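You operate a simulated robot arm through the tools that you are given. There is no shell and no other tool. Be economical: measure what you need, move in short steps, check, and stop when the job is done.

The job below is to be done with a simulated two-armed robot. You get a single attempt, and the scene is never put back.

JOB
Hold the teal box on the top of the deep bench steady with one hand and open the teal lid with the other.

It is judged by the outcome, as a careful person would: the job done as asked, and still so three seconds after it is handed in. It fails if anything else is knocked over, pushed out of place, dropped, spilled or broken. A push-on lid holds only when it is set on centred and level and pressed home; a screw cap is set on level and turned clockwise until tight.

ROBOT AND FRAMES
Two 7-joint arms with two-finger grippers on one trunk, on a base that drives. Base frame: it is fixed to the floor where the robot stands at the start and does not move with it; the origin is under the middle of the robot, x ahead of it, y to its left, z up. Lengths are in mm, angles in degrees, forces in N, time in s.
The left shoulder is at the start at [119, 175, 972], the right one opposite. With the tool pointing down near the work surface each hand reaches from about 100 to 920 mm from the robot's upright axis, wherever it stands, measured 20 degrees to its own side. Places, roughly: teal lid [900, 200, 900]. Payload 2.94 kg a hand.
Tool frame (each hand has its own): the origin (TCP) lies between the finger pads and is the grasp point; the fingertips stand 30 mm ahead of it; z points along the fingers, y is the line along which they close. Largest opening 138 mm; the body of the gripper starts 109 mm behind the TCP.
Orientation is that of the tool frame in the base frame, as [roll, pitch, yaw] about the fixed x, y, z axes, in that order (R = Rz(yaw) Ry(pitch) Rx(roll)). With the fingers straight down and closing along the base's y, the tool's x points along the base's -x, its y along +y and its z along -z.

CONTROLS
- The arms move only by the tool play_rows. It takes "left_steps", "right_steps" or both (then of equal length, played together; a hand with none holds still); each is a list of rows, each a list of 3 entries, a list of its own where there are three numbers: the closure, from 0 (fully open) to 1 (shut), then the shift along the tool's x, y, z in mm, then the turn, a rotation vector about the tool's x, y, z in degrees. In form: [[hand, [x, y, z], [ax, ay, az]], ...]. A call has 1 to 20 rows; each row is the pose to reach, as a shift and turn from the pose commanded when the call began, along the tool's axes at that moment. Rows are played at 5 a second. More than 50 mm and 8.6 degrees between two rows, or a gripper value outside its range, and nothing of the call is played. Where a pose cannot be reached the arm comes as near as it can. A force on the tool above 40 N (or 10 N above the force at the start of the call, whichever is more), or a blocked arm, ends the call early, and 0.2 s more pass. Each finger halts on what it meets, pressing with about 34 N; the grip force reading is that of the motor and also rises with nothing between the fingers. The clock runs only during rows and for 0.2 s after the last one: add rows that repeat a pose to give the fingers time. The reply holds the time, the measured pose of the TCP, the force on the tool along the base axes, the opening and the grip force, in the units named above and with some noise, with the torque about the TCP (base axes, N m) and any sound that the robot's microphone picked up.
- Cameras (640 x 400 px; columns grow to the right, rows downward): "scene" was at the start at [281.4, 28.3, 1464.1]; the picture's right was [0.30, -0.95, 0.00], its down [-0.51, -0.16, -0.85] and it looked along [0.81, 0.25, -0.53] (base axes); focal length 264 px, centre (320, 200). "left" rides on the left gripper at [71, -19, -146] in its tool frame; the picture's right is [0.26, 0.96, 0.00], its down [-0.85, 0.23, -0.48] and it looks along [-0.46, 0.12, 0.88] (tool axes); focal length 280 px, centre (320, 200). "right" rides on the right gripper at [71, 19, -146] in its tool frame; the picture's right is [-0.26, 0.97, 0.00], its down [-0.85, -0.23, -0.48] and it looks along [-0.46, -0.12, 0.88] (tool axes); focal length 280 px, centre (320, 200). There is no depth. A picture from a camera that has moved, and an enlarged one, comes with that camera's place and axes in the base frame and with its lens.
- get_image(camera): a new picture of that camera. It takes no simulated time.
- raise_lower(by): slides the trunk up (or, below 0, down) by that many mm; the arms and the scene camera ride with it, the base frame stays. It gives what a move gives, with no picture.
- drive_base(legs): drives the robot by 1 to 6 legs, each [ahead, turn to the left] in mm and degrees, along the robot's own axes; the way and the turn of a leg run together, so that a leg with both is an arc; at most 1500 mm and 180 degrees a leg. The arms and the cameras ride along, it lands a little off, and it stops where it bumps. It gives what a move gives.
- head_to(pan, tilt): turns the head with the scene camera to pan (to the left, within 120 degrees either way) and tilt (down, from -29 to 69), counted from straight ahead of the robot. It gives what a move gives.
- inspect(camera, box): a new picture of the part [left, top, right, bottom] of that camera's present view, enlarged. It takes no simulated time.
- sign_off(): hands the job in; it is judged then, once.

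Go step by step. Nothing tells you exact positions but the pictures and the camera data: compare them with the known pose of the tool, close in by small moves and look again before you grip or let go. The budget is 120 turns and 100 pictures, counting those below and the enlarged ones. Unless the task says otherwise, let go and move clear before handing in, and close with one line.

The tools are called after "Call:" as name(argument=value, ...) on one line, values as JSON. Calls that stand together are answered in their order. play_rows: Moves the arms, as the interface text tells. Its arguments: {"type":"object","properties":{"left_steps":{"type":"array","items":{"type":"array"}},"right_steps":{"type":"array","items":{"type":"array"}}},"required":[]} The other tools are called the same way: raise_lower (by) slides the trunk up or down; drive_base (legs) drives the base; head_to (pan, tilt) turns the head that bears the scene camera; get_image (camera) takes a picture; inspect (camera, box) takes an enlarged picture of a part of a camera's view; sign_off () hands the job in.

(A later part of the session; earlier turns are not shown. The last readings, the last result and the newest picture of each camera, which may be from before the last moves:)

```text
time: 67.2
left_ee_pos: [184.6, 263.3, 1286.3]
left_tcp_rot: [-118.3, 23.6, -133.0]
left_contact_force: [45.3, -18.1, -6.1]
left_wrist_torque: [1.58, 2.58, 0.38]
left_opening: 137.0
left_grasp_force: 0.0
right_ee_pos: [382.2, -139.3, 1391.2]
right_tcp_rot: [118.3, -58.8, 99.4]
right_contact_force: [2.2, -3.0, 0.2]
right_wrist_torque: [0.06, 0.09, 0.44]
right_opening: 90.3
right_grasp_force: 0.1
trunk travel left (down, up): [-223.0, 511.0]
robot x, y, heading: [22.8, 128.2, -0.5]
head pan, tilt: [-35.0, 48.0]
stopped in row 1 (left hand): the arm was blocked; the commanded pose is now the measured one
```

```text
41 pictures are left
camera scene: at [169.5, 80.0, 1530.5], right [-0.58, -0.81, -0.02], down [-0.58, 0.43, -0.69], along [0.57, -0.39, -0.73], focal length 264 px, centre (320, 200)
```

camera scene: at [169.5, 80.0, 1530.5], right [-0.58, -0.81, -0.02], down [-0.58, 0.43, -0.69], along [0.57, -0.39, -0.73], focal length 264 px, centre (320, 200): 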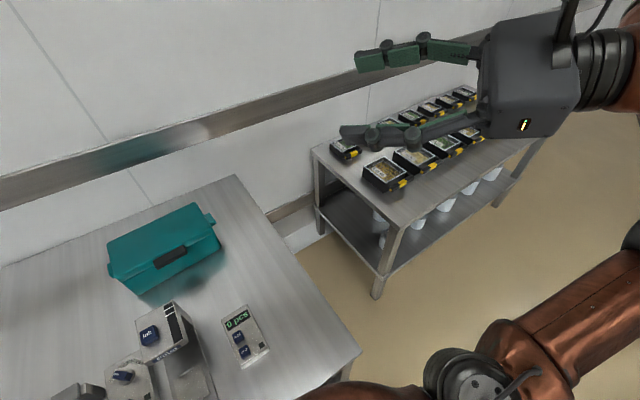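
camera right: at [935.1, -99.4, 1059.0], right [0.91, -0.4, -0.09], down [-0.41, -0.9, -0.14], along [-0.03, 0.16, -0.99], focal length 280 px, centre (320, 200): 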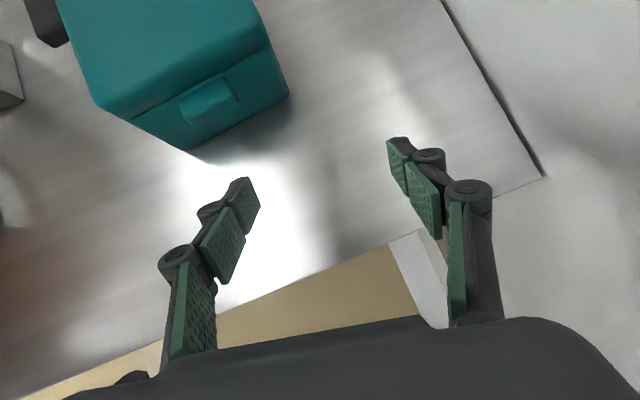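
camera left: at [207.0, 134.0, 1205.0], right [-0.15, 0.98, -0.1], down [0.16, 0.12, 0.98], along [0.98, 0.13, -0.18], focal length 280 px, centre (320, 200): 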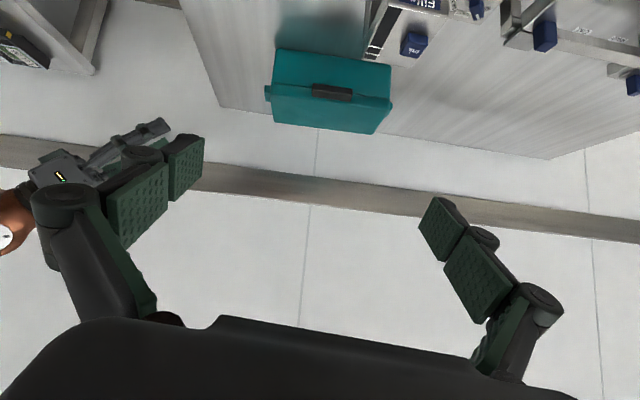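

Call:
play_rows(right_steps=[[0.35, [0, 0, 0], [0, 0, 0]], [0.35, [0, 0, 0], [0, 0, 0]], [0.35, [0, 0, 0], [0, 0, 0]], [0.35, [0, 0, 0], [0, 0, 0]], [0.35, [0, 0, 0], [0, 0, 0]], [0.35, [0, 0, 0], [0, 0, 0]]])

Call:
play_rows(right_steps=[[0.35, [0, 0, 0], [0, 0, 0]], [0.35, [0, 0, 0], [0, 0, 0]], [0.35, [0, 0, 0], [0, 0, 0]], [0.35, [0, 0, 0], [0, 0, 0]], [0.35, [0, 0, 0], [0, 0, 0]], [0.35, [0, 0, 0], [0, 0, 0]]])

Call:
get_image(camera="scene")

```text
time: 67.5
left_ee_pos: [265.7, 255.9, 1265.3]
left_tcp_rot: [-121.4, 18.2, -141.6]
left_contact_force: [1.2, 0.5, -3.5]
left_wrist_torque: [-0.25, -0.2, -0.1]
left_opening: 138.0
left_grasp_force: 0.0
right_ee_pos: [497.4, -139.9, 1348.8]
right_tcp_rot: [128.1, -59.3, 91.0]
right_contact_force: [0.3, 0.5, -2.2]
right_wrist_torque: [0.16, -0.2, 0.02]
right_opening: 89.6
right_grasp_force: 0.1
trunk travel left (down, up): [-223.0, 511.0]
robot x, y, heading: [20.4, 126.7, -0.1]
head pan, tilt: [-35.0, 48.0]
stopped in row 1 (left hand): the arm was blocked; the commanded pose is now the measured one
```

```text
time: 68.1
left_ee_pos: [298.7, 267.1, 1248.8]
left_tcp_rot: [-135.2, 4.9, -141.2]
left_contact_force: [1.1, 1.3, -0.1]
left_wrist_torque: [-0.09, 0.04, -0.15]
left_opening: 138.0
left_grasp_force: 0.0
right_ee_pos: [428.6, -103.4, 1335.6]
right_tcp_rot: [128.6, -56.1, 94.4]
right_contact_force: [0.7, 2.5, -0.1]
right_wrist_torque: [-0.09, -0.03, -0.2]
right_opening: 89.8
right_grasp_force: 0.0
trunk travel left (down, up): [-223.0, 511.0]
robot x, y, heading: [27.8, 131.8, -0.6]
head pan, tilt: [-35.0, 48.0]
stopped in row 2 (left hand): the arm was blocked; the commanded pose is now the measured one
```

```text
40 pictures are left
camera scene: at [400.3, 82.8, 1508.0], right [-0.58, -0.81, 0.07], down [-0.68, 0.43, -0.59], along [0.45, -0.39, -0.8], focal length 264 px, centre (320, 200)
```

scene: 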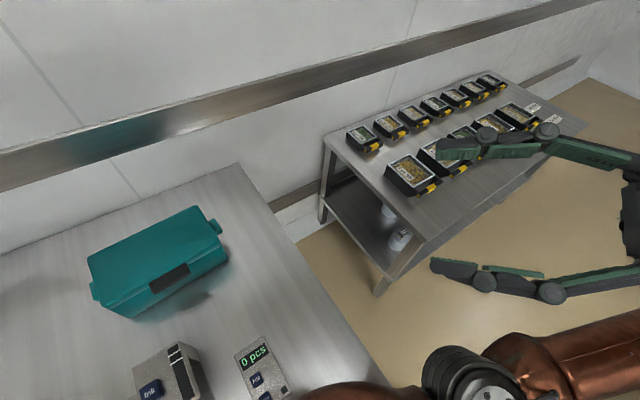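

Holding by arm commands seems to feed the swing, so I'll let it settle using head moves, which keep the arms rigid.

Call:
head_to(pan=-30, tilt=48)

Call:
head_to(pan=-35, tilt=48)

Call:
head_to(pan=-20, tilt=48)

Call:
get_image(camera="scene")

```text
time: 68.7
left_ee_pos: [148.9, 263.0, 1269.8]
left_tcp_rot: [-121.4, 18.6, -139.9]
left_contact_force: [2.0, -0.4, 0.5]
left_wrist_torque: [0.01, 0.17, -0.13]
left_opening: 138.0
left_grasp_force: 0.1
right_ee_pos: [336.6, -125.4, 1386.8]
right_tcp_rot: [115.3, -58.1, 103.7]
right_contact_force: [0.3, 0.6, 1.2]
right_wrist_torque: [-0.09, 0.1, -0.01]
right_opening: 90.0
right_grasp_force: 0.1
trunk travel left (down, up): [-223.0, 511.0]
robot x, y, heading: [21.0, 125.1, -0.6]
head pan, tilt: [-30.0, 48.0]
```

```text
time: 69.4
left_ee_pos: [298.9, 266.2, 1245.3]
left_tcp_rot: [-135.2, 5.8, -140.9]
left_contact_force: [2.0, -0.4, 1.2]
left_wrist_torque: [0.08, 0.23, -0.03]
left_opening: 137.7
left_grasp_force: 0.1
right_ee_pos: [432.0, -106.0, 1340.1]
right_tcp_rot: [128.2, -57.2, 94.9]
right_contact_force: [0.8, 0.1, -1.1]
right_wrist_torque: [0.09, -0.09, -0.03]
right_opening: 89.6
right_grasp_force: 0.0
trunk travel left (down, up): [-223.0, 511.0]
robot x, y, heading: [25.7, 125.6, -0.4]
head pan, tilt: [-35.0, 48.0]
```

```text
time: 70.2
left_ee_pos: [176.6, 261.2, 1261.5]
left_tcp_rot: [-122.5, 17.3, -140.2]
left_contact_force: [-1.0, -0.1, 1.0]
left_wrist_torque: [0.01, -0.06, 0.03]
left_opening: 137.7
left_grasp_force: 0.0
right_ee_pos: [367.7, -124.5, 1374.8]
right_tcp_rot: [118.0, -58.4, 101.3]
right_contact_force: [-0.3, -0.4, 0.8]
right_wrist_torque: [-0.09, 0.05, -0.08]
right_opening: 89.8
right_grasp_force: 0.0
trunk travel left (down, up): [-223.0, 511.0]
robot x, y, heading: [20.4, 127.4, -0.3]
head pan, tilt: [-20.0, 48.0]
```

```text
39 pictures are left
camera scene: at [171.2, 100.2, 1533.7], right [-0.35, -0.94, -0.01], down [-0.67, 0.26, -0.69], along [0.65, -0.24, -0.72], focal length 264 px, centre (320, 200)
```

scene: 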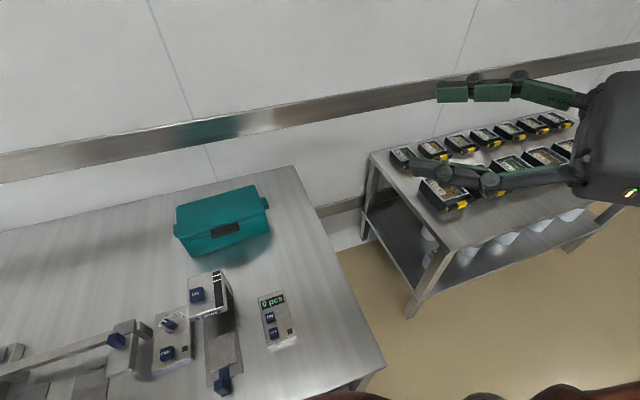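

The rocking is decaying, so I'll wait a little longer.

Call:
head_to(pan=20, tilt=48)

Call:
head_to(pan=-35, tilt=48)

Call:
head_to(pan=20, tilt=48)

Call:
head_to(pan=-35, tilt=48)

```text
time: 71.2
left_ee_pos: [124.7, 265.3, 1262.6]
left_tcp_rot: [-122.2, 18.5, -139.9]
left_contact_force: [-6.2, 1.1, 2.6]
left_wrist_torque: [-0.12, -0.43, 0.31]
left_opening: 138.1
left_grasp_force: 0.8
right_ee_pos: [292.8, -125.1, 1388.2]
right_tcp_rot: [111.6, -57.5, 106.5]
right_contact_force: [-1.0, -1.0, 3.5]
right_wrist_torque: [-0.24, 0.25, -0.01]
right_opening: 90.0
right_grasp_force: 0.6
trunk travel left (down, up): [-223.0, 511.0]
robot x, y, heading: [21.6, 129.5, -0.7]
head pan, tilt: [20.0, 48.0]
```

```text
time: 72.5
left_ee_pos: [147.9, 267.3, 1252.7]
left_tcp_rot: [-125.1, 16.3, -140.2]
left_contact_force: [-2.5, -0.2, -2.7]
left_wrist_torque: [-0.21, -0.47, 0.15]
left_opening: 137.8
left_grasp_force: 0.0
right_ee_pos: [303.9, -123.7, 1378.0]
right_tcp_rot: [113.0, -57.7, 105.2]
right_contact_force: [0.1, -0.7, -0.9]
right_wrist_torque: [0.07, -0.11, 0.06]
right_opening: 89.9
right_grasp_force: 0.2
trunk travel left (down, up): [-223.0, 511.0]
robot x, y, heading: [21.6, 128.0, -0.5]
head pan, tilt: [-35.0, 48.0]
```

```text
time: 73.7
left_ee_pos: [142.6, 266.4, 1256.7]
left_tcp_rot: [-123.7, 17.1, -140.1]
left_contact_force: [-4.3, 0.4, -1.8]
left_wrist_torque: [-0.2, -0.57, 0.32]
left_opening: 137.6
left_grasp_force: 0.0
right_ee_pos: [305.9, -121.7, 1380.6]
right_tcp_rot: [113.4, -57.7, 105.1]
right_contact_force: [-1.0, 0.5, -2.0]
right_wrist_torque: [0.06, -0.13, -0.03]
right_opening: 89.9
right_grasp_force: 0.4
trunk travel left (down, up): [-223.0, 511.0]
robot x, y, heading: [22.6, 125.0, -0.2]
head pan, tilt: [20.0, 48.0]
```

```text
time: 74.9
left_ee_pos: [124.5, 264.7, 1267.6]
left_tcp_rot: [-120.4, 19.0, -139.7]
left_contact_force: [-5.8, 1.1, 1.7]
left_wrist_torque: [-0.07, -0.29, 0.23]
left_opening: 138.1
left_grasp_force: 0.0
right_ee_pos: [307.5, -122.5, 1390.1]
right_tcp_rot: [113.0, -57.7, 105.6]
right_contact_force: [1.1, -0.8, 3.8]
right_wrist_torque: [-0.25, 0.33, 0.15]
right_opening: 90.1
right_grasp_force: 0.2
trunk travel left (down, up): [-223.0, 511.0]
robot x, y, heading: [24.1, 127.4, -0.5]
head pan, tilt: [-35.0, 48.0]
```

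Nearly settled. Now I'll raise the trunk and turn left.

Call:
raise_lower(by=126)

Call:
drive_base(legs=[[0, 40]])

Call:
get_image(camera="scene")

```text
time: 75.8
left_ee_pos: [167.1, 277.8, 1301.1]
left_tcp_rot: [-130.9, 10.5, -137.2]
left_contact_force: [2.1, -0.7, 0.9]
left_wrist_torque: [0.08, 0.24, -0.08]
left_opening: 137.9
left_grasp_force: 0.0
right_ee_pos: [288.4, -118.0, 1438.0]
right_tcp_rot: [112.5, -57.7, 106.5]
right_contact_force: [1.5, 0.0, -0.2]
right_wrist_torque: [-0.03, 0.03, 0.09]
right_opening: 89.6
right_grasp_force: 0.1
trunk travel left (down, up): [-285.0, 449.0]
robot x, y, heading: [27.1, 130.1, 0.0]
head pan, tilt: [-35.0, 48.0]
stopped: the arm was blocked; the commanded pose is now the measured one
```

```text
time: 76.5
left_ee_pos: [183.1, 275.4, 1301.2]
left_tcp_rot: [-127.0, 13.1, -137.9]
left_contact_force: [0.0, 1.0, -0.6]
left_wrist_torque: [-0.16, -0.06, -0.04]
left_opening: 137.8
left_grasp_force: 0.0
right_ee_pos: [339.5, -115.4, 1430.8]
right_tcp_rot: [116.4, -58.2, 103.7]
right_contact_force: [0.5, 0.4, -1.2]
right_wrist_torque: [0.07, -0.02, 0.04]
right_opening: 89.5
right_grasp_force: 0.1
trunk travel left (down, up): [-285.0, 449.0]
robot x, y, heading: [25.4, 128.2, 0.2]
head pan, tilt: [-35.0, 48.0]
stopped in leg 1: the robot was blocked; the commanded pose is now the measured one
```

```text
38 pictures are left
camera scene: at [232.6, 85.0, 1585.3], right [-0.57, -0.82, 0.02], down [-0.64, 0.42, -0.65], along [0.52, -0.38, -0.76], focal length 264 px, centre (320, 200)
```

scene: 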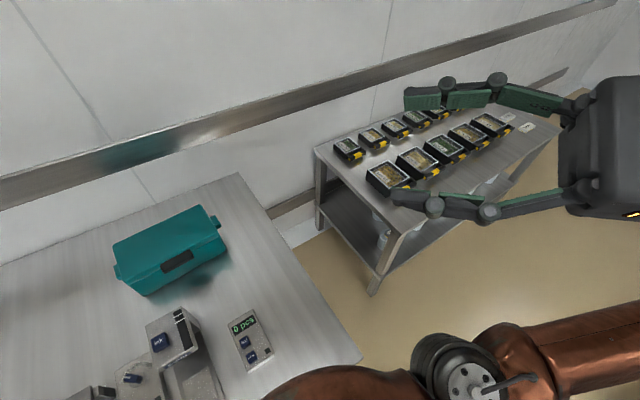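

The turn is blocked, presumably because the base rubs the lower shelf. I'll back off 60 mm, then turn.

Call:
drive_base(legs=[[-60, 0]])

Call:
drive_base(legs=[[0, 40]])

Call:
get_image(camera="scene")

```text
time: 77.4
left_ee_pos: [87.8, 276.2, 1289.6]
left_tcp_rot: [-124.5, 16.7, -137.1]
left_contact_force: [-3.0, 0.8, -1.0]
left_wrist_torque: [-0.05, -0.25, 0.16]
left_opening: 138.0
left_grasp_force: 0.0
right_ee_pos: [240.0, -113.4, 1426.9]
right_tcp_rot: [110.7, -57.0, 108.4]
right_contact_force: [-1.9, 0.2, 0.5]
right_wrist_torque: [0.01, -0.09, -0.07]
right_opening: 89.7
right_grasp_force: 0.1
trunk travel left (down, up): [-285.0, 449.0]
robot x, y, heading: [-5.2, 127.3, 0.2]
head pan, tilt: [-35.0, 48.0]
stopped in leg 1: the robot was blocked; the commanded pose is now the measured one
```

```text
time: 78.5
left_ee_pos: [7.5, 277.6, 1293.9]
left_tcp_rot: [-125.7, 15.5, -129.3]
left_contact_force: [1.4, -0.2, 0.5]
left_wrist_torque: [0.07, 0.02, -0.01]
left_opening: 138.3
left_grasp_force: 0.1
right_ee_pos: [152.1, -98.8, 1433.9]
right_tcp_rot: [102.3, -55.3, 121.1]
right_contact_force: [0.9, 0.4, 1.8]
right_wrist_torque: [-0.08, 0.08, 0.0]
right_opening: 89.7
right_grasp_force: 0.1
trunk travel left (down, up): [-285.0, 449.0]
robot x, y, heading: [-2.0, 126.3, 6.2]
head pan, tilt: [-35.0, 48.0]
stopped in leg 1: the robot was blocked; the commanded pose is now the measured one
```

```text
37 pictures are left
camera scene: at [79.3, 93.0, 1598.7], right [-0.49, -0.87, -0.02], down [-0.62, 0.36, -0.7], along [0.62, -0.32, -0.72], focal length 264 px, centre (320, 200)
```

scene: 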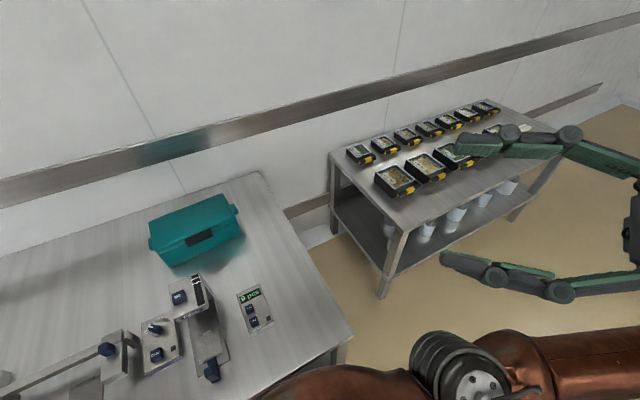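

Call:
head_to(pan=40, tilt=48)

Call:
head_to(pan=-40, tilt=48)

Call:
head_to(pan=40, tilt=48)

Call:
head_to(pan=-30, tilt=48)

Call:
drive_base(legs=[[0, 34]])

```text
time: 79.9
left_ee_pos: [62.5, 283.3, 1293.0]
left_tcp_rot: [-128.0, 15.7, -131.7]
left_contact_force: [0.5, -1.0, 1.3]
left_wrist_torque: [0.03, 0.0, -0.06]
left_opening: 137.8
left_grasp_force: 0.0
right_ee_pos: [203.8, -96.1, 1426.8]
right_tcp_rot: [106.0, -56.3, 118.1]
right_contact_force: [-0.5, -0.7, -0.9]
right_wrist_torque: [0.04, -0.05, -0.04]
right_opening: 89.6
right_grasp_force: 0.0
trunk travel left (down, up): [-285.0, 449.0]
robot x, y, heading: [-5.8, 128.5, 5.7]
head pan, tilt: [40.0, 48.0]
```

```text
time: 81.5
left_ee_pos: [62.6, 282.8, 1292.6]
left_tcp_rot: [-128.0, 13.1, -129.9]
left_contact_force: [1.4, 0.5, 0.9]
left_wrist_torque: [-0.01, 0.17, -0.08]
left_opening: 138.2
left_grasp_force: 0.3
right_ee_pos: [209.7, -95.2, 1428.6]
right_tcp_rot: [106.3, -56.5, 117.9]
right_contact_force: [1.7, 1.0, -0.1]
right_wrist_torque: [-0.01, 0.06, 0.13]
right_opening: 89.5
right_grasp_force: 0.1
trunk travel left (down, up): [-285.0, 449.0]
robot x, y, heading: [-4.2, 127.2, 5.8]
head pan, tilt: [-40.0, 48.0]
```

```text
time: 83.0
left_ee_pos: [36.2, 280.1, 1291.2]
left_tcp_rot: [-127.0, 14.0, -129.7]
left_contact_force: [0.5, -0.4, -0.1]
left_wrist_torque: [0.02, 0.04, 0.02]
left_opening: 138.0
left_grasp_force: 0.1
right_ee_pos: [179.4, -97.8, 1429.2]
right_tcp_rot: [104.3, -56.0, 119.4]
right_contact_force: [1.1, 0.2, -0.6]
right_wrist_torque: [0.02, 0.01, 0.05]
right_opening: 89.7
right_grasp_force: 0.0
trunk travel left (down, up): [-285.0, 449.0]
robot x, y, heading: [-3.9, 127.0, 5.7]
head pan, tilt: [40.0, 48.0]
```

```text
time: 84.4
left_ee_pos: [36.0, 280.6, 1290.9]
left_tcp_rot: [-126.9, 14.0, -129.7]
left_contact_force: [0.4, 0.6, 0.2]
left_wrist_torque: [0.01, 0.01, 0.01]
left_opening: 138.1
left_grasp_force: 0.1
right_ee_pos: [178.1, -98.4, 1428.8]
right_tcp_rot: [104.2, -56.0, 119.5]
right_contact_force: [0.6, 0.0, 0.5]
right_wrist_torque: [0.0, 0.03, -0.03]
right_opening: 89.8
right_grasp_force: 0.0
trunk travel left (down, up): [-285.0, 449.0]
robot x, y, heading: [-4.0, 127.0, 5.9]
head pan, tilt: [-30.0, 48.0]
```

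```text
time: 86.4
left_ee_pos: [-59.0, 275.0, 1291.8]
left_tcp_rot: [-126.9, 14.1, -95.5]
left_contact_force: [-1.6, -0.7, -0.4]
left_wrist_torque: [0.01, -0.17, -0.02]
left_opening: 138.1
left_grasp_force: 0.0
right_ee_pos: [273.7, 44.4, 1429.3]
right_tcp_rot: [104.2, -56.0, 153.8]
right_contact_force: [-0.1, 0.0, -0.5]
right_wrist_torque: [0.02, 0.01, -0.03]
right_opening: 89.6
right_grasp_force: 0.1
trunk travel left (down, up): [-285.0, 449.0]
robot x, y, heading: [-2.6, 125.8, 39.9]
head pan, tilt: [-30.0, 48.0]
```

Settled, with the robot at heading 40°. I'll raise the trunk a bit more and bring the right hand back out smoothly to its working orientation.

Call:
raise_lower(by=50)

Call:
play_rows(right_steps=[[0.35, [-3, 1, 0], [0.2, -0.3, 0.2]], [0.35, [-12, 5, 0], [0.8, -1.2, 0.7]], [0.35, [-26, 11, 0], [1.7, -2.8, 1.6]], [0.35, [-45, 19, -1], [3, -4.9, 2.7]], [0.35, [-69, 29, -1], [4.6, -7.4, 4.2]], [0.35, [-96, 41, -2], [6.4, -10.4, 5.9]], [0.35, [-126, 53, -2], [8.5, -13.7, 7.7]], [0.35, [-159, 67, -3], [10.6, -17.1, 9.7]], [0.35, [-192, 81, -4], [12.9, -20.8, 11.8]], [0.35, [-225, 95, -4], [15.1, -24.4, 13.8]], [0.35, [-258, 109, -5], [17.2, -27.8, 15.8]], [0.35, [-288, 122, -5], [19.3, -31.1, 17.6]], [0.35, [-315, 133, -6], [21.1, -34.1, 19.3]], [0.35, [-339, 144, -6], [22.7, -36.6, 20.8]], [0.35, [-358, 152, -7], [24, -38.7, 21.9]], [0.35, [-372, 158, -7], [24.9, -40.3, 22.8]], [0.35, [-381, 161, -7], [25.5, -41.2, 23.3]], [0.35, [-384, 162.6, -7], [25.7, -41.5, 23.5]], [0.35, [-384, 162.6, -7], [25.7, -41.5, 23.5]]])

Call:
get_image(camera="scene")

```text
time: 87.3
left_ee_pos: [-75.8, 261.4, 1341.8]
left_tcp_rot: [-125.2, 15.6, -95.1]
left_contact_force: [0.3, 0.8, 0.4]
left_wrist_torque: [-0.04, 0.02, 0.01]
left_opening: 137.9
left_grasp_force: 0.0
right_ee_pos: [274.1, 42.5, 1479.4]
right_tcp_rot: [104.3, -55.9, 153.6]
right_contact_force: [-0.4, -0.8, 0.1]
right_wrist_torque: [-0.04, -0.04, 0.0]
right_opening: 89.6
right_grasp_force: 0.1
trunk travel left (down, up): [-335.0, 399.0]
robot x, y, heading: [-3.7, 124.0, 40.0]
head pan, tilt: [-30.0, 48.0]
```

```text
time: 91.3
left_ee_pos: [-75.0, 261.4, 1341.0]
left_tcp_rot: [-125.3, 15.5, -95.1]
left_contact_force: [-0.6, 0.4, -0.4]
left_wrist_torque: [-0.01, -0.01, 0.0]
left_opening: 138.1
left_grasp_force: 0.1
right_ee_pos: [598.9, -80.3, 1249.8]
right_tcp_rot: [-180.0, -35.1, 89.9]
right_contact_force: [0.2, 0.0, 0.9]
right_wrist_torque: [0.0, 0.02, 0.01]
right_opening: 89.9
right_grasp_force: 0.1
trunk travel left (down, up): [-335.0, 399.0]
robot x, y, heading: [-1.4, 125.4, 40.2]
head pan, tilt: [-30.0, 48.0]
```

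```text
36 pictures are left
camera scene: at [114.4, 176.4, 1637.9], right [0.17, -0.98, 0.0], down [-0.73, -0.13, -0.67], along [0.66, 0.12, -0.74], focal length 264 px, centre (320, 200)
```

scene: 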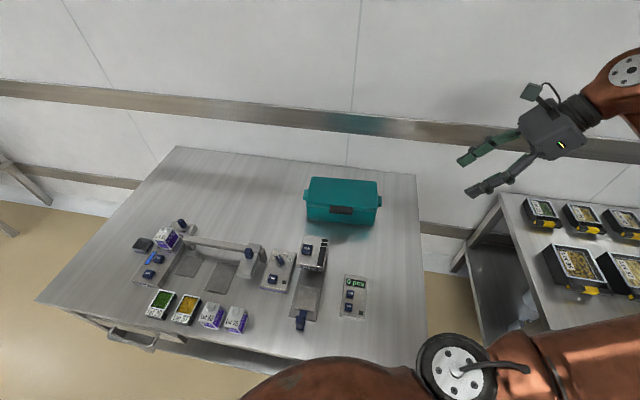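

Everything is steady and the bench is undisturbed. Now the left hand comes out smoothly.

Call:
play_rows(left_steps=[[0, [-1, -2, 5], [0, 0.1, 0.8]], [0, [-2, -6, 16], [-0.1, 0.3, 2.3]], [0, [-4, -14, 37], [-0.2, 0.7, 5.3]], [0, [-7, -24, 64], [-0.3, 1.3, 9.1]], [0, [-10, -35, 94], [-0.5, 1.8, 13.2]], [0, [-13, -46, 123], [-0.6, 2.4, 17.4]], [0, [-16, -58, 155], [-0.8, 3, 21.9]], [0, [-19, -70, 187], [-1, 3.7, 26.4]], [0, [-22, -82, 219], [-1.1, 4.3, 31]], [0, [-26, -94, 251], [-1.3, 4.9, 35.5]], [0, [-29, -106, 283], [-1.5, 5.6, 40]], [0, [-32, -118, 316], [-1.7, 6.2, 44.5]], [0, [-35, -131, 348], [-1.8, 6.8, 49.1]], [0, [-39, -143, 380], [-2, 7.5, 53.6]], [0, [-42, -155, 412], [-2.2, 8.1, 58.1]], [0, [-45, -166, 441], [-2.3, 8.7, 62.3]], [0, [-48, -177, 471], [-2.5, 9.2, 66.4]], [0, [-51, -187, 497], [-2.6, 9.8, 70.2]], [0, [-53, -195, 519], [-2.7, 10.2, 73.2]], [0, [-55, -201, 535], [-2.8, 10.5, 75.5]]])

Call:
get_image(camera="scene")

```text
time: 93.8
left_ee_pos: [98.6, 213.4, 1356.7]
left_tcp_rot: [-142.8, 39.5, -126.1]
left_contact_force: [1.2, 1.9, -1.0]
left_wrist_torque: [-0.08, 0.09, -0.06]
left_opening: 135.0
left_grasp_force: 0.0
left hand out of reach, approached as far as the arm can: row 1, 4, 5, 6, 7, 8, 9, 10, 11
right_ee_pos: [608.0, -93.2, 1243.7]
right_tcp_rot: [-179.3, -35.6, 89.4]
right_contact_force: [0.6, 0.5, 0.0]
right_wrist_torque: [-0.01, -0.03, -0.04]
right_opening: 89.5
right_grasp_force: 0.0
trunk travel left (down, up): [-335.0, 399.0]
robot x, y, heading: [-5.2, 128.5, 40.0]
head pan, tilt: [-30.0, 48.0]
stopped in row 11 (left hand): the force on the tool passed its limit at 106 N (the readings are from after the stop); the commanded pose is now the measured one
```

```text
35 pictures are left
camera scene: at [138.2, 146.1, 1638.9], right [0.17, -0.98, -0.02], down [-0.74, -0.12, -0.66], along [0.65, 0.13, -0.75], focal length 264 px, centre (320, 200)
```

scene: 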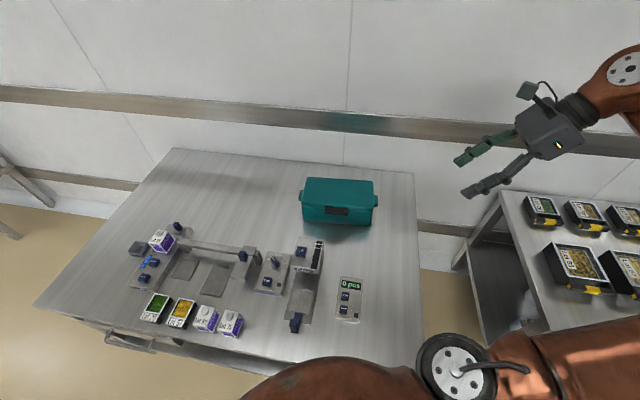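

The left hand brushed the robot's own body. I'll check what it sees before guiding it out.

Call:
get_image(camera="left")

Call:
head_to(pan=20, tilt=65)

Call:
get_image(camera="scene")

```text
34 pictures are left
camera left: at [-39.5, 148.3, 1410.3], right [-0.52, 0.59, -0.62], down [-0.08, 0.68, 0.72], along [0.85, 0.43, -0.31], focal length 280 px, centre (320, 200)
```

left: 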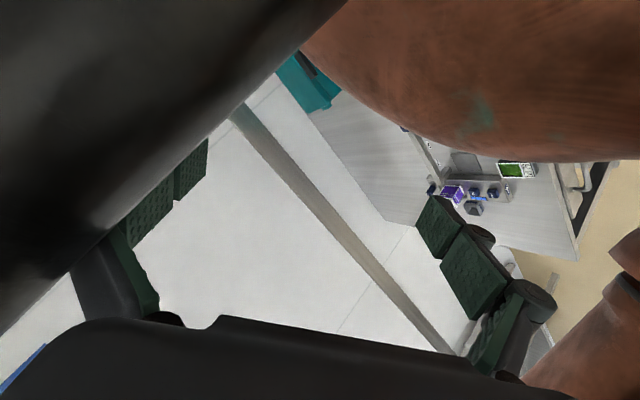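

```text
time: 94.9
left_ee_pos: [79.6, 238.6, 1355.0]
left_tcp_rot: [-140.9, 39.3, -124.7]
left_contact_force: [-3.1, 56.6, 2.0]
left_wrist_torque: [-4.14, -0.25, -2.81]
left_opening: 124.6
left_grasp_force: 0.1
right_ee_pos: [593.0, -70.8, 1254.0]
right_tcp_rot: [179.7, -34.5, 90.1]
right_contact_force: [-0.9, 1.6, -0.3]
right_wrist_torque: [-0.16, -0.09, -0.05]
right_opening: 89.8
right_grasp_force: 0.0
trunk travel left (down, up): [-335.0, 399.0]
robot x, y, heading: [-2.4, 128.0, 40.2]
head pan, tilt: [20.0, 65.0]
```

```text
33 pictures are left
camera scene: at [59.2, 225.3, 1617.1], right [0.87, -0.5, 0.01], down [-0.45, -0.79, -0.42], along [0.22, 0.36, -0.91], focal length 264 px, centre (320, 200)
```

scene: 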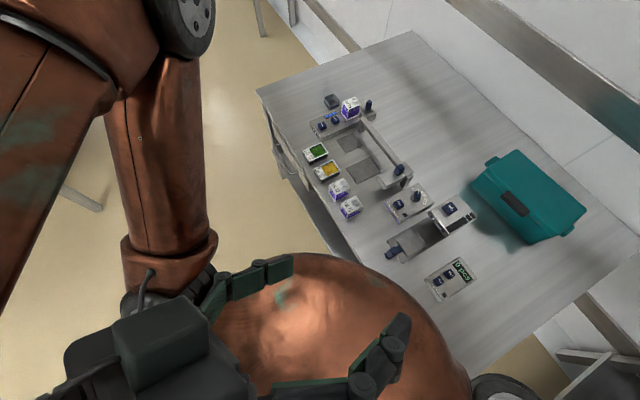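

The left hand is beside the neck, above the dome. I'll narrow the fingers, lift up and left, then swing forward clear of the body.

Call:
play_rows(left_steps=[[0.3, [-6, 1, -8], [0, 0, 0]], [0.5, [-18, 4, -22], [0, 0, 0]], [0.6, [-34, 7, -42], [0, 0, 0]], [0.6, [-50, 10, -61], [0, 0, 0]], [0.6, [-63, 12, -77], [0, 0, 0]], [0.6, [-77, 17, -66], [0, 0, 0]], [0.6, [-97, 25, -51], [0, 0, 0]], [0.6, [-120, 33, -34], [0, 0, 0]], [0.6, [-143, 42, -16], [0, 0, 0]], [0.6, [-166, 50, 1], [0, 0, 0]], [0.6, [-189, 59, 18], [0, 0, 0]], [0.6, [-212, 67, 36], [0, 0, 0]], [0.6, [-235, 75, 53], [0, 0, 0]], [0.6, [-258, 84, 71], [0, 0, 0]], [0.6, [-281, 92, 88], [0, 0, 0]], [0.6, [-303, 100, 105], [0, 0, 0]], [0.6, [-320, 106, 119], [0, 0, 0]], [0.6, [-332, 110, 128], [0, 0, 0]]])

Call:
get_image(camera="scene")

```text
time: 98.7
left_ee_pos: [296.0, 526.5, 1434.7]
left_tcp_rot: [-142.0, 39.1, -125.7]
left_contact_force: [0.4, 0.4, 0.0]
left_wrist_torque: [0.03, -0.01, -0.02]
left_opening: 55.0
left_grasp_force: 0.0
right_ee_pos: [599.7, -81.1, 1248.9]
right_tcp_rot: [-180.0, -35.1, 89.6]
right_contact_force: [-0.4, -0.8, 0.5]
right_wrist_torque: [-0.01, 0.01, 0.03]
right_opening: 89.7
right_grasp_force: 0.2
trunk travel left (down, up): [-335.0, 399.0]
robot x, y, heading: [-3.4, 126.5, 40.1]
head pan, tilt: [20.0, 65.0]
```

```text
32 pictures are left
camera scene: at [67.7, 215.7, 1617.0], right [0.87, -0.5, 0.0], down [-0.45, -0.79, -0.42], along [0.21, 0.37, -0.91], focal length 264 px, centre (320, 200)
```

scene: 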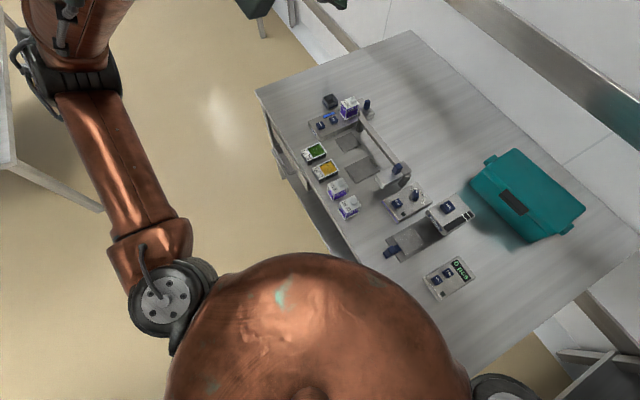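

Clear. Now I'll square the left hand's orientation while moving it to a standoff before the box.

Call:
play_rows(left_steps=[[0.6, [1, -2, 3], [0, 0.1, 0.4]], [0.6, [6, -6, 12], [0, 0.3, 1.6]], [0.6, [13, -15, 26], [0, 0.7, 3.6]], [0.6, [23, -26, 46], [0, 1.3, 6.4]], [0.6, [34, -39, 70], [0, 2, 9.7]], [0.6, [47, -53, 95], [0, 2.7, 13.2]], [0.6, [60, -68, 122], [0, 3.4, 17]], [0.6, [74, -83, 149], [0, 4.2, 20.8]], [0.6, [87, -98, 176], [0, 4.9, 24.5]], [0.6, [100, -113, 203], [0, 5.7, 28.2]], [0.6, [112, -127, 227], [0, 6.4, 31.6]], [0.6, [122, -138, 247], [0, 6.9, 34.4]], [0.6, [131, -148, 265], [0, 7.4, 36.8]], [0.6, [136, -154, 277], [0, 7.7, 38.5]], [0.6, [139, -157, 282], [0, 7.9, 39.2]], [0.6, [139, -157, 282], [0, 7.9, 39.2]]])

Call:
head_to(pan=-35, tilt=42)

Call:
get_image(camera="scene")

```text
time: 102.1
left_ee_pos: [519.4, 330.0, 1248.5]
left_tcp_rot: [179.8, 45.0, 179.9]
left_contact_force: [-0.2, -0.6, -1.5]
left_wrist_torque: [-0.03, 0.0, 0.02]
left_opening: 55.1
left_grasp_force: 0.2
right_ee_pos: [600.6, -82.0, 1248.8]
right_tcp_rot: [-179.7, -35.0, 89.6]
right_contact_force: [-0.5, -0.2, 0.0]
right_wrist_torque: [0.0, -0.01, -0.01]
right_opening: 89.6
right_grasp_force: 0.1
trunk travel left (down, up): [-335.0, 399.0]
robot x, y, heading: [-3.5, 128.5, 40.3]
head pan, tilt: [20.0, 65.0]
```

```text
time: 103.4
left_ee_pos: [520.0, 328.7, 1248.8]
left_tcp_rot: [179.8, 45.0, 179.9]
left_contact_force: [-0.4, 0.4, 0.7]
left_wrist_torque: [-0.01, -0.02, 0.0]
left_opening: 55.2
left_grasp_force: 0.0
right_ee_pos: [600.1, -81.0, 1249.0]
right_tcp_rot: [-179.8, -35.0, 89.6]
right_contact_force: [0.0, -0.4, 0.4]
right_wrist_torque: [0.02, -0.02, -0.06]
right_opening: 89.9
right_grasp_force: 0.0
trunk travel left (down, up): [-335.0, 399.0]
robot x, y, heading: [-2.7, 128.4, 40.1]
head pan, tilt: [-35.0, 42.0]
```

```text
31 pictures are left
camera scene: at [120.6, 170.0, 1646.3], right [0.09, -1.0, 0.0], down [-0.67, -0.06, -0.74], along [0.74, 0.07, -0.67], focal length 264 px, centre (320, 200)
```

scene: 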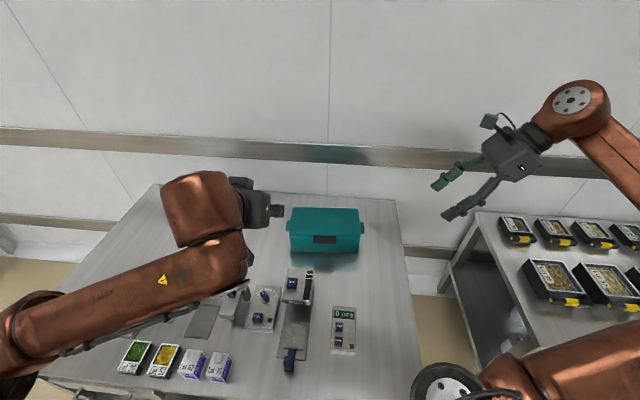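

Very steady now. I'll creep forward 25 mm, then bring the left hand toward the lip and check for lean.

Call:
drive_base(legs=[[25, 0]])

Call:
play_rows(left_steps=[[0.5, [1, -1, 2], [0, 0, 0]], [0.4, [4, -6, 12], [0, 0, 0]], [0.3, [9, -13, 29], [0, 0, 0]], [0.2, [16, -22, 51], [0, 0, 0]], [0.1, [24, -34, 77], [0, 0, 0]], [0.1, [33, -46, 106], [0, 0, 0]], [0.1, [43, -60, 137], [0, 0, 0]], [0.1, [53, -74, 169], [0, 0, 0]], [0.1, [63, -88, 200], [0, 0, 0]], [0.1, [72, -101, 230], [0, 0, 0]], [0.1, [80, -112, 256], [0, 0, 0]], [0.1, [87, -122, 279], [0, 0, 0]], [0.1, [93, -130, 296], [0, 0, 0]], [0.1, [96, -134, 307], [0, 0, 0]], [0.1, [97.6, -136, 311], [0, 0, 0]], [0.1, [97.6, -136, 311], [0, 0, 0]]])

Call:
get_image(camera="left")

Call:
get_image(camera="scene")

```text
time: 104.2
left_ee_pos: [536.7, 342.8, 1249.9]
left_tcp_rot: [179.9, 45.2, 179.8]
left_contact_force: [-0.7, 0.4, 0.1]
left_wrist_torque: [0.03, -0.03, 0.01]
left_opening: 55.1
left_grasp_force: 0.1
right_ee_pos: [616.9, -66.9, 1249.1]
right_tcp_rot: [-179.9, -35.1, 89.6]
right_contact_force: [-0.1, 0.5, 0.1]
right_wrist_torque: [0.03, 0.0, -0.04]
right_opening: 90.0
right_grasp_force: 0.0
trunk travel left (down, up): [-335.0, 399.0]
robot x, y, heading: [15.6, 146.1, 39.8]
head pan, tilt: [-35.0, 42.0]
```

```text
time: 107.6
left_ee_pos: [689.9, 208.6, 959.1]
left_tcp_rot: [179.9, 45.1, 179.8]
left_contact_force: [0.3, 0.7, 0.8]
left_wrist_torque: [0.0, 0.01, 0.02]
left_opening: 124.0
left_grasp_force: 0.1
right_ee_pos: [619.4, -67.3, 1248.3]
right_tcp_rot: [-179.8, -35.1, 89.6]
right_contact_force: [-0.1, 0.0, 0.7]
right_wrist_torque: [0.0, 0.02, 0.01]
right_opening: 89.9
right_grasp_force: 0.1
trunk travel left (down, up): [-335.0, 399.0]
robot x, y, heading: [11.5, 145.2, 40.0]
head pan, tilt: [-35.0, 42.0]
```

```text
30 pictures are left
camera left: at [538.9, 190.7, 1013.2], right [-0.18, 0.97, -0.18], down [0.26, 0.23, 0.94], along [0.95, 0.12, -0.3], focal length 280 px, centre (320, 200)
```

left: 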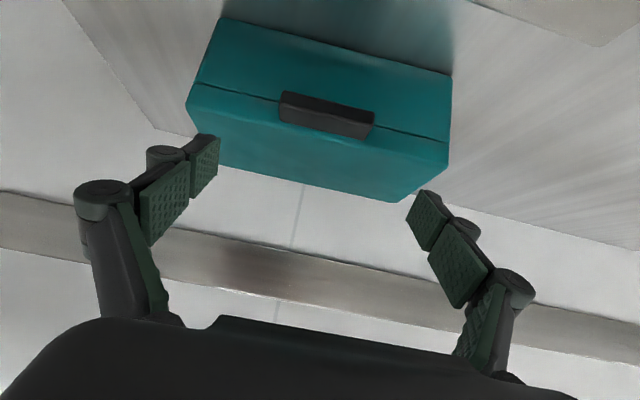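

```text
29 pictures are left
camera scene: at [140.1, 185.5, 1646.4], right [0.09, -1.0, 0.0], down [-0.67, -0.06, -0.74], along [0.74, 0.07, -0.67], focal length 264 px, centre (320, 200)
```

scene: 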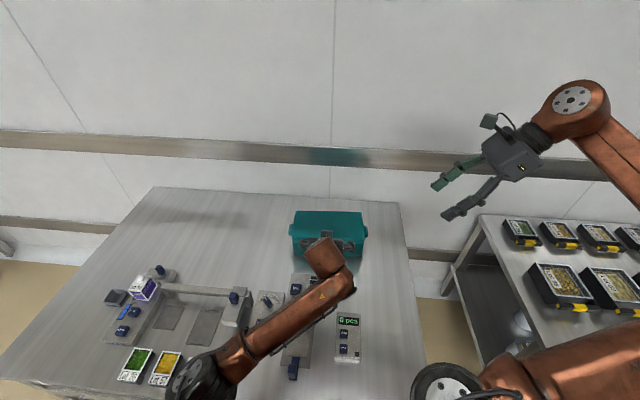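

No lean. The lip measures about y 167–256, z 843–871, with its front at x≈768. Next the right hand goes to its pre-grip pose by the lug.

Call:
play_rows(right_steps=[[0.35, [-1, 2, 2], [0, 0, 0]], [0.35, [-4, 6, 8], [0, 0, 0]], [0.35, [-8, 14, 17], [0, 0, 0]], [0.35, [-14, 24, 31], [0, 0, 0]], [0.35, [-21, 37, 47], [0, 0, 0]], [0.35, [-30, 52, 67], [0, 0, 0]], [0.35, [-40, 69, 88], [0, 0, 0]], [0.35, [-50, 87, 111], [0, 0, 0]], [0.35, [-62, 106, 136], [0, 0, 0]], [0.35, [-73, 126, 161], [0, 0, 0]], [0.35, [-84, 146, 187], [0, 0, 0]], [0.35, [-96, 165, 212], [0, 0, 0]], [0.35, [-106, 183, 235], [0, 0, 0]], [0.35, [-116, 200, 256], [0, 0, 0]], [0.35, [-125, 215, 276], [0, 0, 0]], [0.35, [-132, 228, 292], [0, 0, 0]], [0.35, [-138, 238, 306], [0, 0, 0]], [0.35, [-142, 246, 315], [0, 0, 0]], [0.35, [-145, 250, 321], [0, 0, 0]], [0.35, [-146, 252, 323], [0, 0, 0]]])

Call:
inspect(camera="scene", box=[240, 160, 440, 300])

Call:
get_image(camera="right")

```text
time: 111.8
left_ee_pos: [692.0, 207.0, 958.6]
left_tcp_rot: [179.9, 45.0, 179.8]
left_contact_force: [0.0, -0.1, 1.4]
left_wrist_torque: [0.04, 0.02, 0.0]
left_opening: 123.9
left_grasp_force: 0.2
right_ee_pos: [870.2, -2.8, 898.8]
right_tcp_rot: [-179.8, -35.2, 89.6]
right_contact_force: [-0.6, 0.2, 0.0]
right_wrist_torque: [0.02, 0.0, 0.0]
right_opening: 89.7
right_grasp_force: 0.1
trunk travel left (down, up): [-335.0, 399.0]
robot x, y, heading: [13.7, 140.0, 40.1]
head pan, tilt: [-35.0, 42.0]
```

```text
2.86 times, centred on (340, 230) of scene
camera zoom: at [140.7, 185.3, 1646.3], right [0.09, -1.0, 0.0], down [-0.67, -0.06, -0.74], along [0.74, 0.07, -0.67], focal length 755 px, centre (263, 114)
```

zoom: 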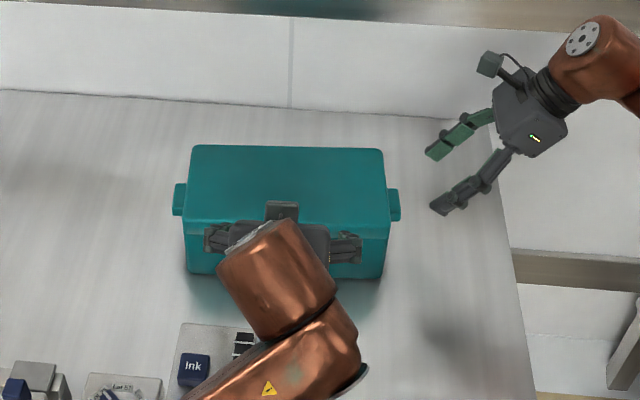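

```text
27 pictures are left
camera right: at [891.2, -27.9, 1059.0], right [0.96, -0.22, -0.15], down [-0.24, -0.97, -0.1], along [-0.13, 0.13, -0.98], focal length 280 px, centre (320, 200)
```

right: 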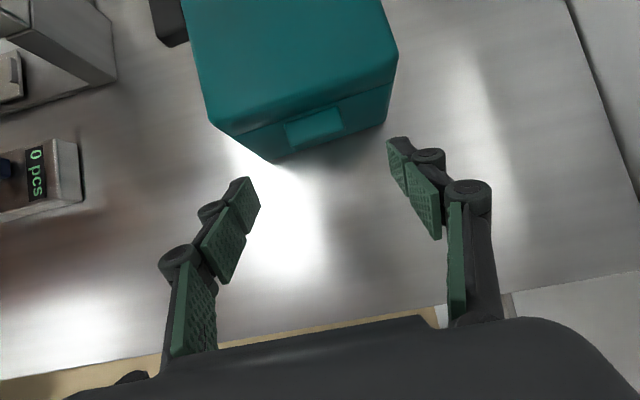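

Fully reached with both arms out and still no lean. I'll advance onto the lug and close gently.

Call:
play_rows(right_steps=[[0.35, [0, 0, 4], [0, 0, 0]], [0.35, [0, 0, 14], [0, 0, 0]], [0.35, [0, 0, 28], [0, 0, 0]], [0.35, [0, 0, 44], [0, 0, 0]], [0.35, [0, 0, 60], [0, 0, 0]], [0.35, [0, 0, 74], [0, 0, 0]], [0.35, [0, 0, 84], [0, 0, 0]], [0.35, [0, 0, 88], [0, 0, 0]], [0.35, [0, 0, 88], [0, 0, 0]], [0.45, [0, 0, 88], [0, 0, 0]], [0.55, [0, 0, 88], [0, 0, 0]], [0.6, [0, 0, 88], [0, 0, 0]], [0.65, [0, 0, 88], [0, 0, 0]], [0.7, [0, 0, 88], [0, 0, 0]], [0.75, [0, 0, 88], [0, 0, 0]], [0.75, [0, 0, 88], [0, 0, 0]]])

Call:
inspect(camera="right", box=[160, 60, 480, 260])

Call:
inspect(camera="scene", box=[240, 160, 440, 300])

```text
time: 115.2
left_ee_pos: [691.3, 207.5, 960.7]
left_tcp_rot: [179.9, 45.0, 179.7]
left_contact_force: [0.4, 0.8, 0.7]
left_wrist_torque: [0.02, -0.02, 0.01]
left_opening: 124.3
left_grasp_force: 0.1
right_ee_pos: [871.4, 49.4, 829.0]
right_tcp_rot: [-179.9, -35.0, 89.6]
right_contact_force: [1.9, -0.2, 0.7]
right_wrist_torque: [0.09, 0.01, 0.18]
right_opening: 49.4
right_grasp_force: 33.7
trunk travel left (down, up): [-335.0, 399.0]
robot x, y, heading: [15.8, 142.6, 39.8]
head pan, tilt: [-35.0, 42.0]
```

```text
2.00 times, centred on (320, 160) of right
camera zoom: at [891.6, 23.3, 987.3], right [0.96, -0.22, -0.15], down [-0.24, -0.97, -0.1], along [-0.13, 0.13, -0.98], focal length 561 px, centre (320, 280)
```

zoom: 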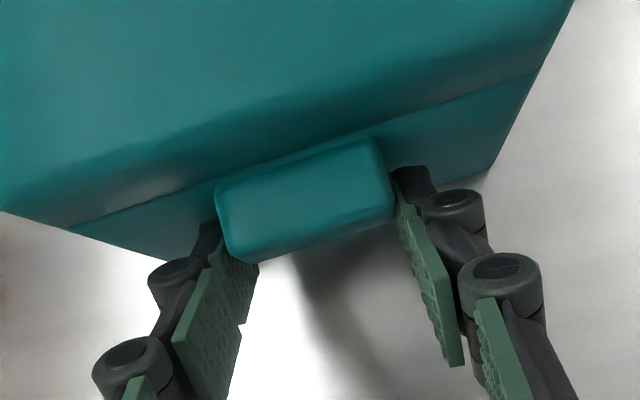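

```text
2.86 times, centred on (340, 230) of scene
camera zoom: at [140.7, 185.3, 1646.3], right [0.09, -1.0, 0.0], down [-0.67, -0.06, -0.74], along [0.74, 0.07, -0.67], focal length 755 px, centre (263, 114)
```

zoom: 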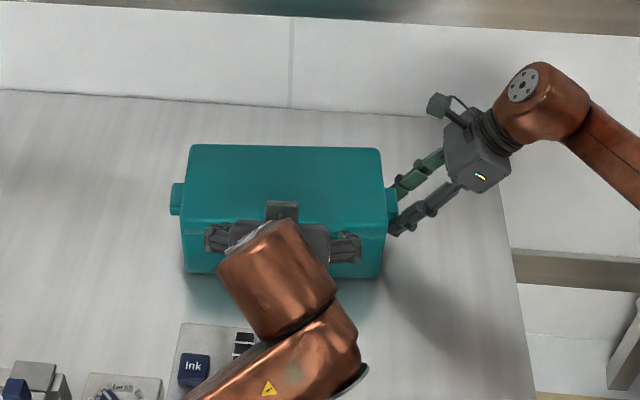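

The lug is held firmly and the body is steady. The left hand now approaches the lip.

Call:
play_rows(left_steps=[[0.1, [0, 0, 4], [0, 0, 0]], [0.1, [2, 1, 14], [0, 0, 0]], [0.1, [4, 2, 28], [0, 0, 0]], [0.1, [6, 3, 45], [0, 0, 0]], [0.1, [8, 3.5, 62], [0, 0, 0]], [0.1, [8.5, 3.5, 78], [0, 0, 0]], [0.1, [8.5, 3.5, 88], [0, 0, 0]], [0.1, [8.5, 3.5, 92], [0, 0, 0]], [0.1, [8.5, 3.5, 92], [0, 0, 0]]])

Call:
get_image(camera="left")

```text
time: 117.2
left_ee_pos: [749.5, 211.5, 888.5]
left_tcp_rot: [179.9, 45.0, 179.7]
left_contact_force: [0.7, -0.1, 0.1]
left_wrist_torque: [0.01, 0.01, 0.01]
left_opening: 124.2
left_grasp_force: 0.0
right_ee_pos: [870.5, 48.9, 827.8]
right_tcp_rot: [-179.8, -35.2, 89.5]
right_contact_force: [0.1, 1.0, 2.6]
right_wrist_torque: [0.14, 0.03, 0.6]
right_opening: 49.0
right_grasp_force: 33.8
trunk travel left (down, up): [-335.0, 399.0]
robot x, y, heading: [13.5, 138.5, 40.2]
head pan, tilt: [-35.0, 42.0]
```

```text
24 pictures are left
camera left: at [597.7, 194.3, 942.5], right [-0.18, 0.97, -0.18], down [0.26, 0.23, 0.94], along [0.95, 0.12, -0.3], focal length 280 px, centre (320, 200)
```

left: 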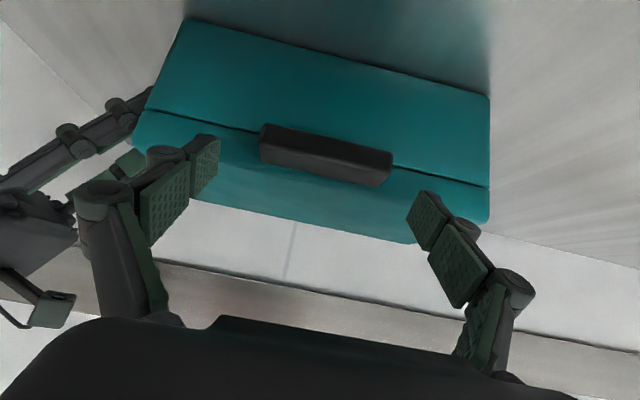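

The fingers bracket the lip nicely. I'll advance 29 mm and pinch its ends.

Call:
play_rows(left_steps=[[0.1, [0, 1, 4], [0, 0, 0]], [0.1, [0, 2, 12], [0, 0, 0]], [0.1, [0, 2.5, 21], [0, 0, 0]], [0.1, [0, 2.5, 27], [0, 0, 0]], [0.1, [0, 2.5, 29], [0, 0, 0]], [0.15, [0, 2.5, 29], [0, 0, 0]], [0.22, [0, 2.5, 29], [0, 0, 0]], [0.29, [0, 2.5, 29], [0, 0, 0]], [0.36, [0, 2.5, 29], [0, 0, 0]], [0.42, [0, 2.5, 29], [0, 0, 0]], [0.42, [0, 2.5, 29], [0, 0, 0]]])

Call:
get_image(camera="left")

```text
time: 119.6
left_ee_pos: [769.5, 216.9, 867.5]
left_tcp_rot: [179.8, 45.0, 179.8]
left_contact_force: [-9.7, 10.8, 3.1]
left_wrist_torque: [0.11, 0.0, 0.47]
left_opening: 89.7
left_grasp_force: 31.5
right_ee_pos: [870.9, 49.1, 827.7]
right_tcp_rot: [-179.9, -35.0, 89.6]
right_contact_force: [8.3, -8.3, -0.4]
right_wrist_torque: [0.4, 0.02, -0.15]
right_opening: 48.5
right_grasp_force: 33.4
trunk travel left (down, up): [-335.0, 399.0]
robot x, y, heading: [15.1, 143.0, 40.1]
head pan, tilt: [-35.0, 42.0]
```

```text
23 pictures are left
camera left: at [618.5, 198.7, 921.2], right [-0.19, 0.97, -0.18], down [0.26, 0.23, 0.94], along [0.95, 0.13, -0.3], focal length 280 px, centre (320, 200)
```

left: 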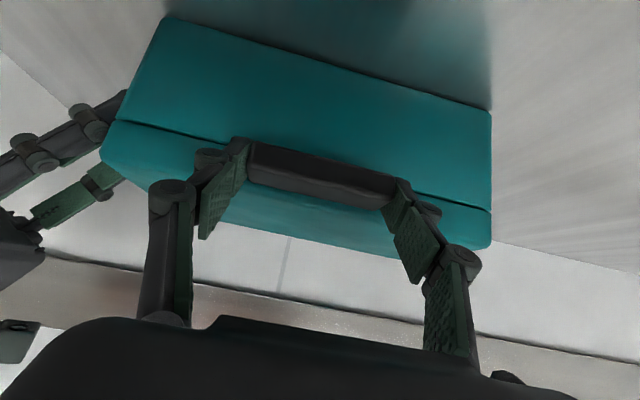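

Both hands hold: the lip pinched at 90 mm, the lug at 49 mm. I'll start lifting the lid along an arc about the rear hinge, to about 16° first, watching the forces.

Call:
play_rows(left_steps=[[0.42, [-2, 1, -2], [0, -0.4, 0]], [0.42, [-6, 1, -5], [0, -1.3, 0]], [0.42, [-12, 1, -9], [0, -2.6, 0]], [0.42, [-18.7, 1, -13.3], [0, -4, 0]], [0.42, [-25, 1, -16.5], [0, -5.5, 0]], [0.42, [-31.5, 1, -20], [0, -7, 0]], [0.42, [-38.2, 1, -23], [0, -8.5, 0]], [0.42, [-38.2, 1, -23], [0, -8.5, 0]]])

Call:
inspect(camera="scene", box=[240, 160, 440, 300])

Call:
get_image(camera="left")

```text
time: 121.4
left_ee_pos: [781.6, 217.0, 911.4]
left_tcp_rot: [179.7, 53.5, 179.7]
left_contact_force: [-6.4, 15.6, -0.6]
left_wrist_torque: [0.53, 1.05, 0.34]
left_opening: 89.5
left_grasp_force: 34.1
right_ee_pos: [870.6, 48.5, 828.4]
right_tcp_rot: [-179.8, -35.0, 89.5]
right_contact_force: [9.2, -15.1, 5.4]
right_wrist_torque: [0.22, -0.1, -0.08]
right_opening: 48.8
right_grasp_force: 34.2
trunk travel left (down, up): [-335.0, 399.0]
robot x, y, heading: [12.6, 141.9, 39.6]
head pan, tilt: [-35.0, 42.0]
```

```text
2.86 times, centred on (340, 230) of scene
camera zoom: at [140.9, 185.6, 1646.3], right [0.09, -1.0, 0.0], down [-0.67, -0.06, -0.74], along [0.74, 0.07, -0.67], focal length 755 px, centre (263, 114)
```

zoom: 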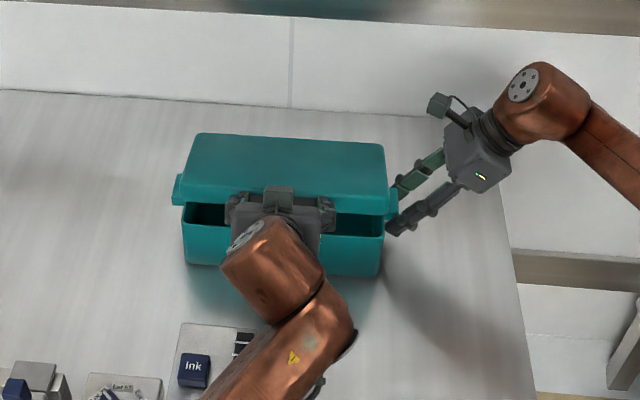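

```text
21 pictures are left
camera left: at [623.1, 198.7, 941.3], right [-0.16, 0.97, -0.21], down [0.12, 0.23, 0.97], along [0.98, 0.12, -0.15], focal length 280 px, centre (320, 200)
```

left: 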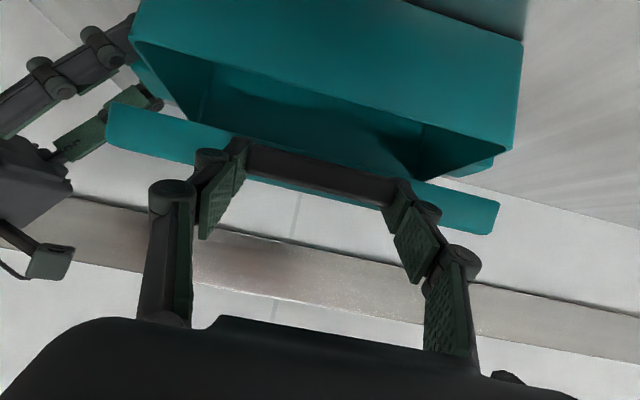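

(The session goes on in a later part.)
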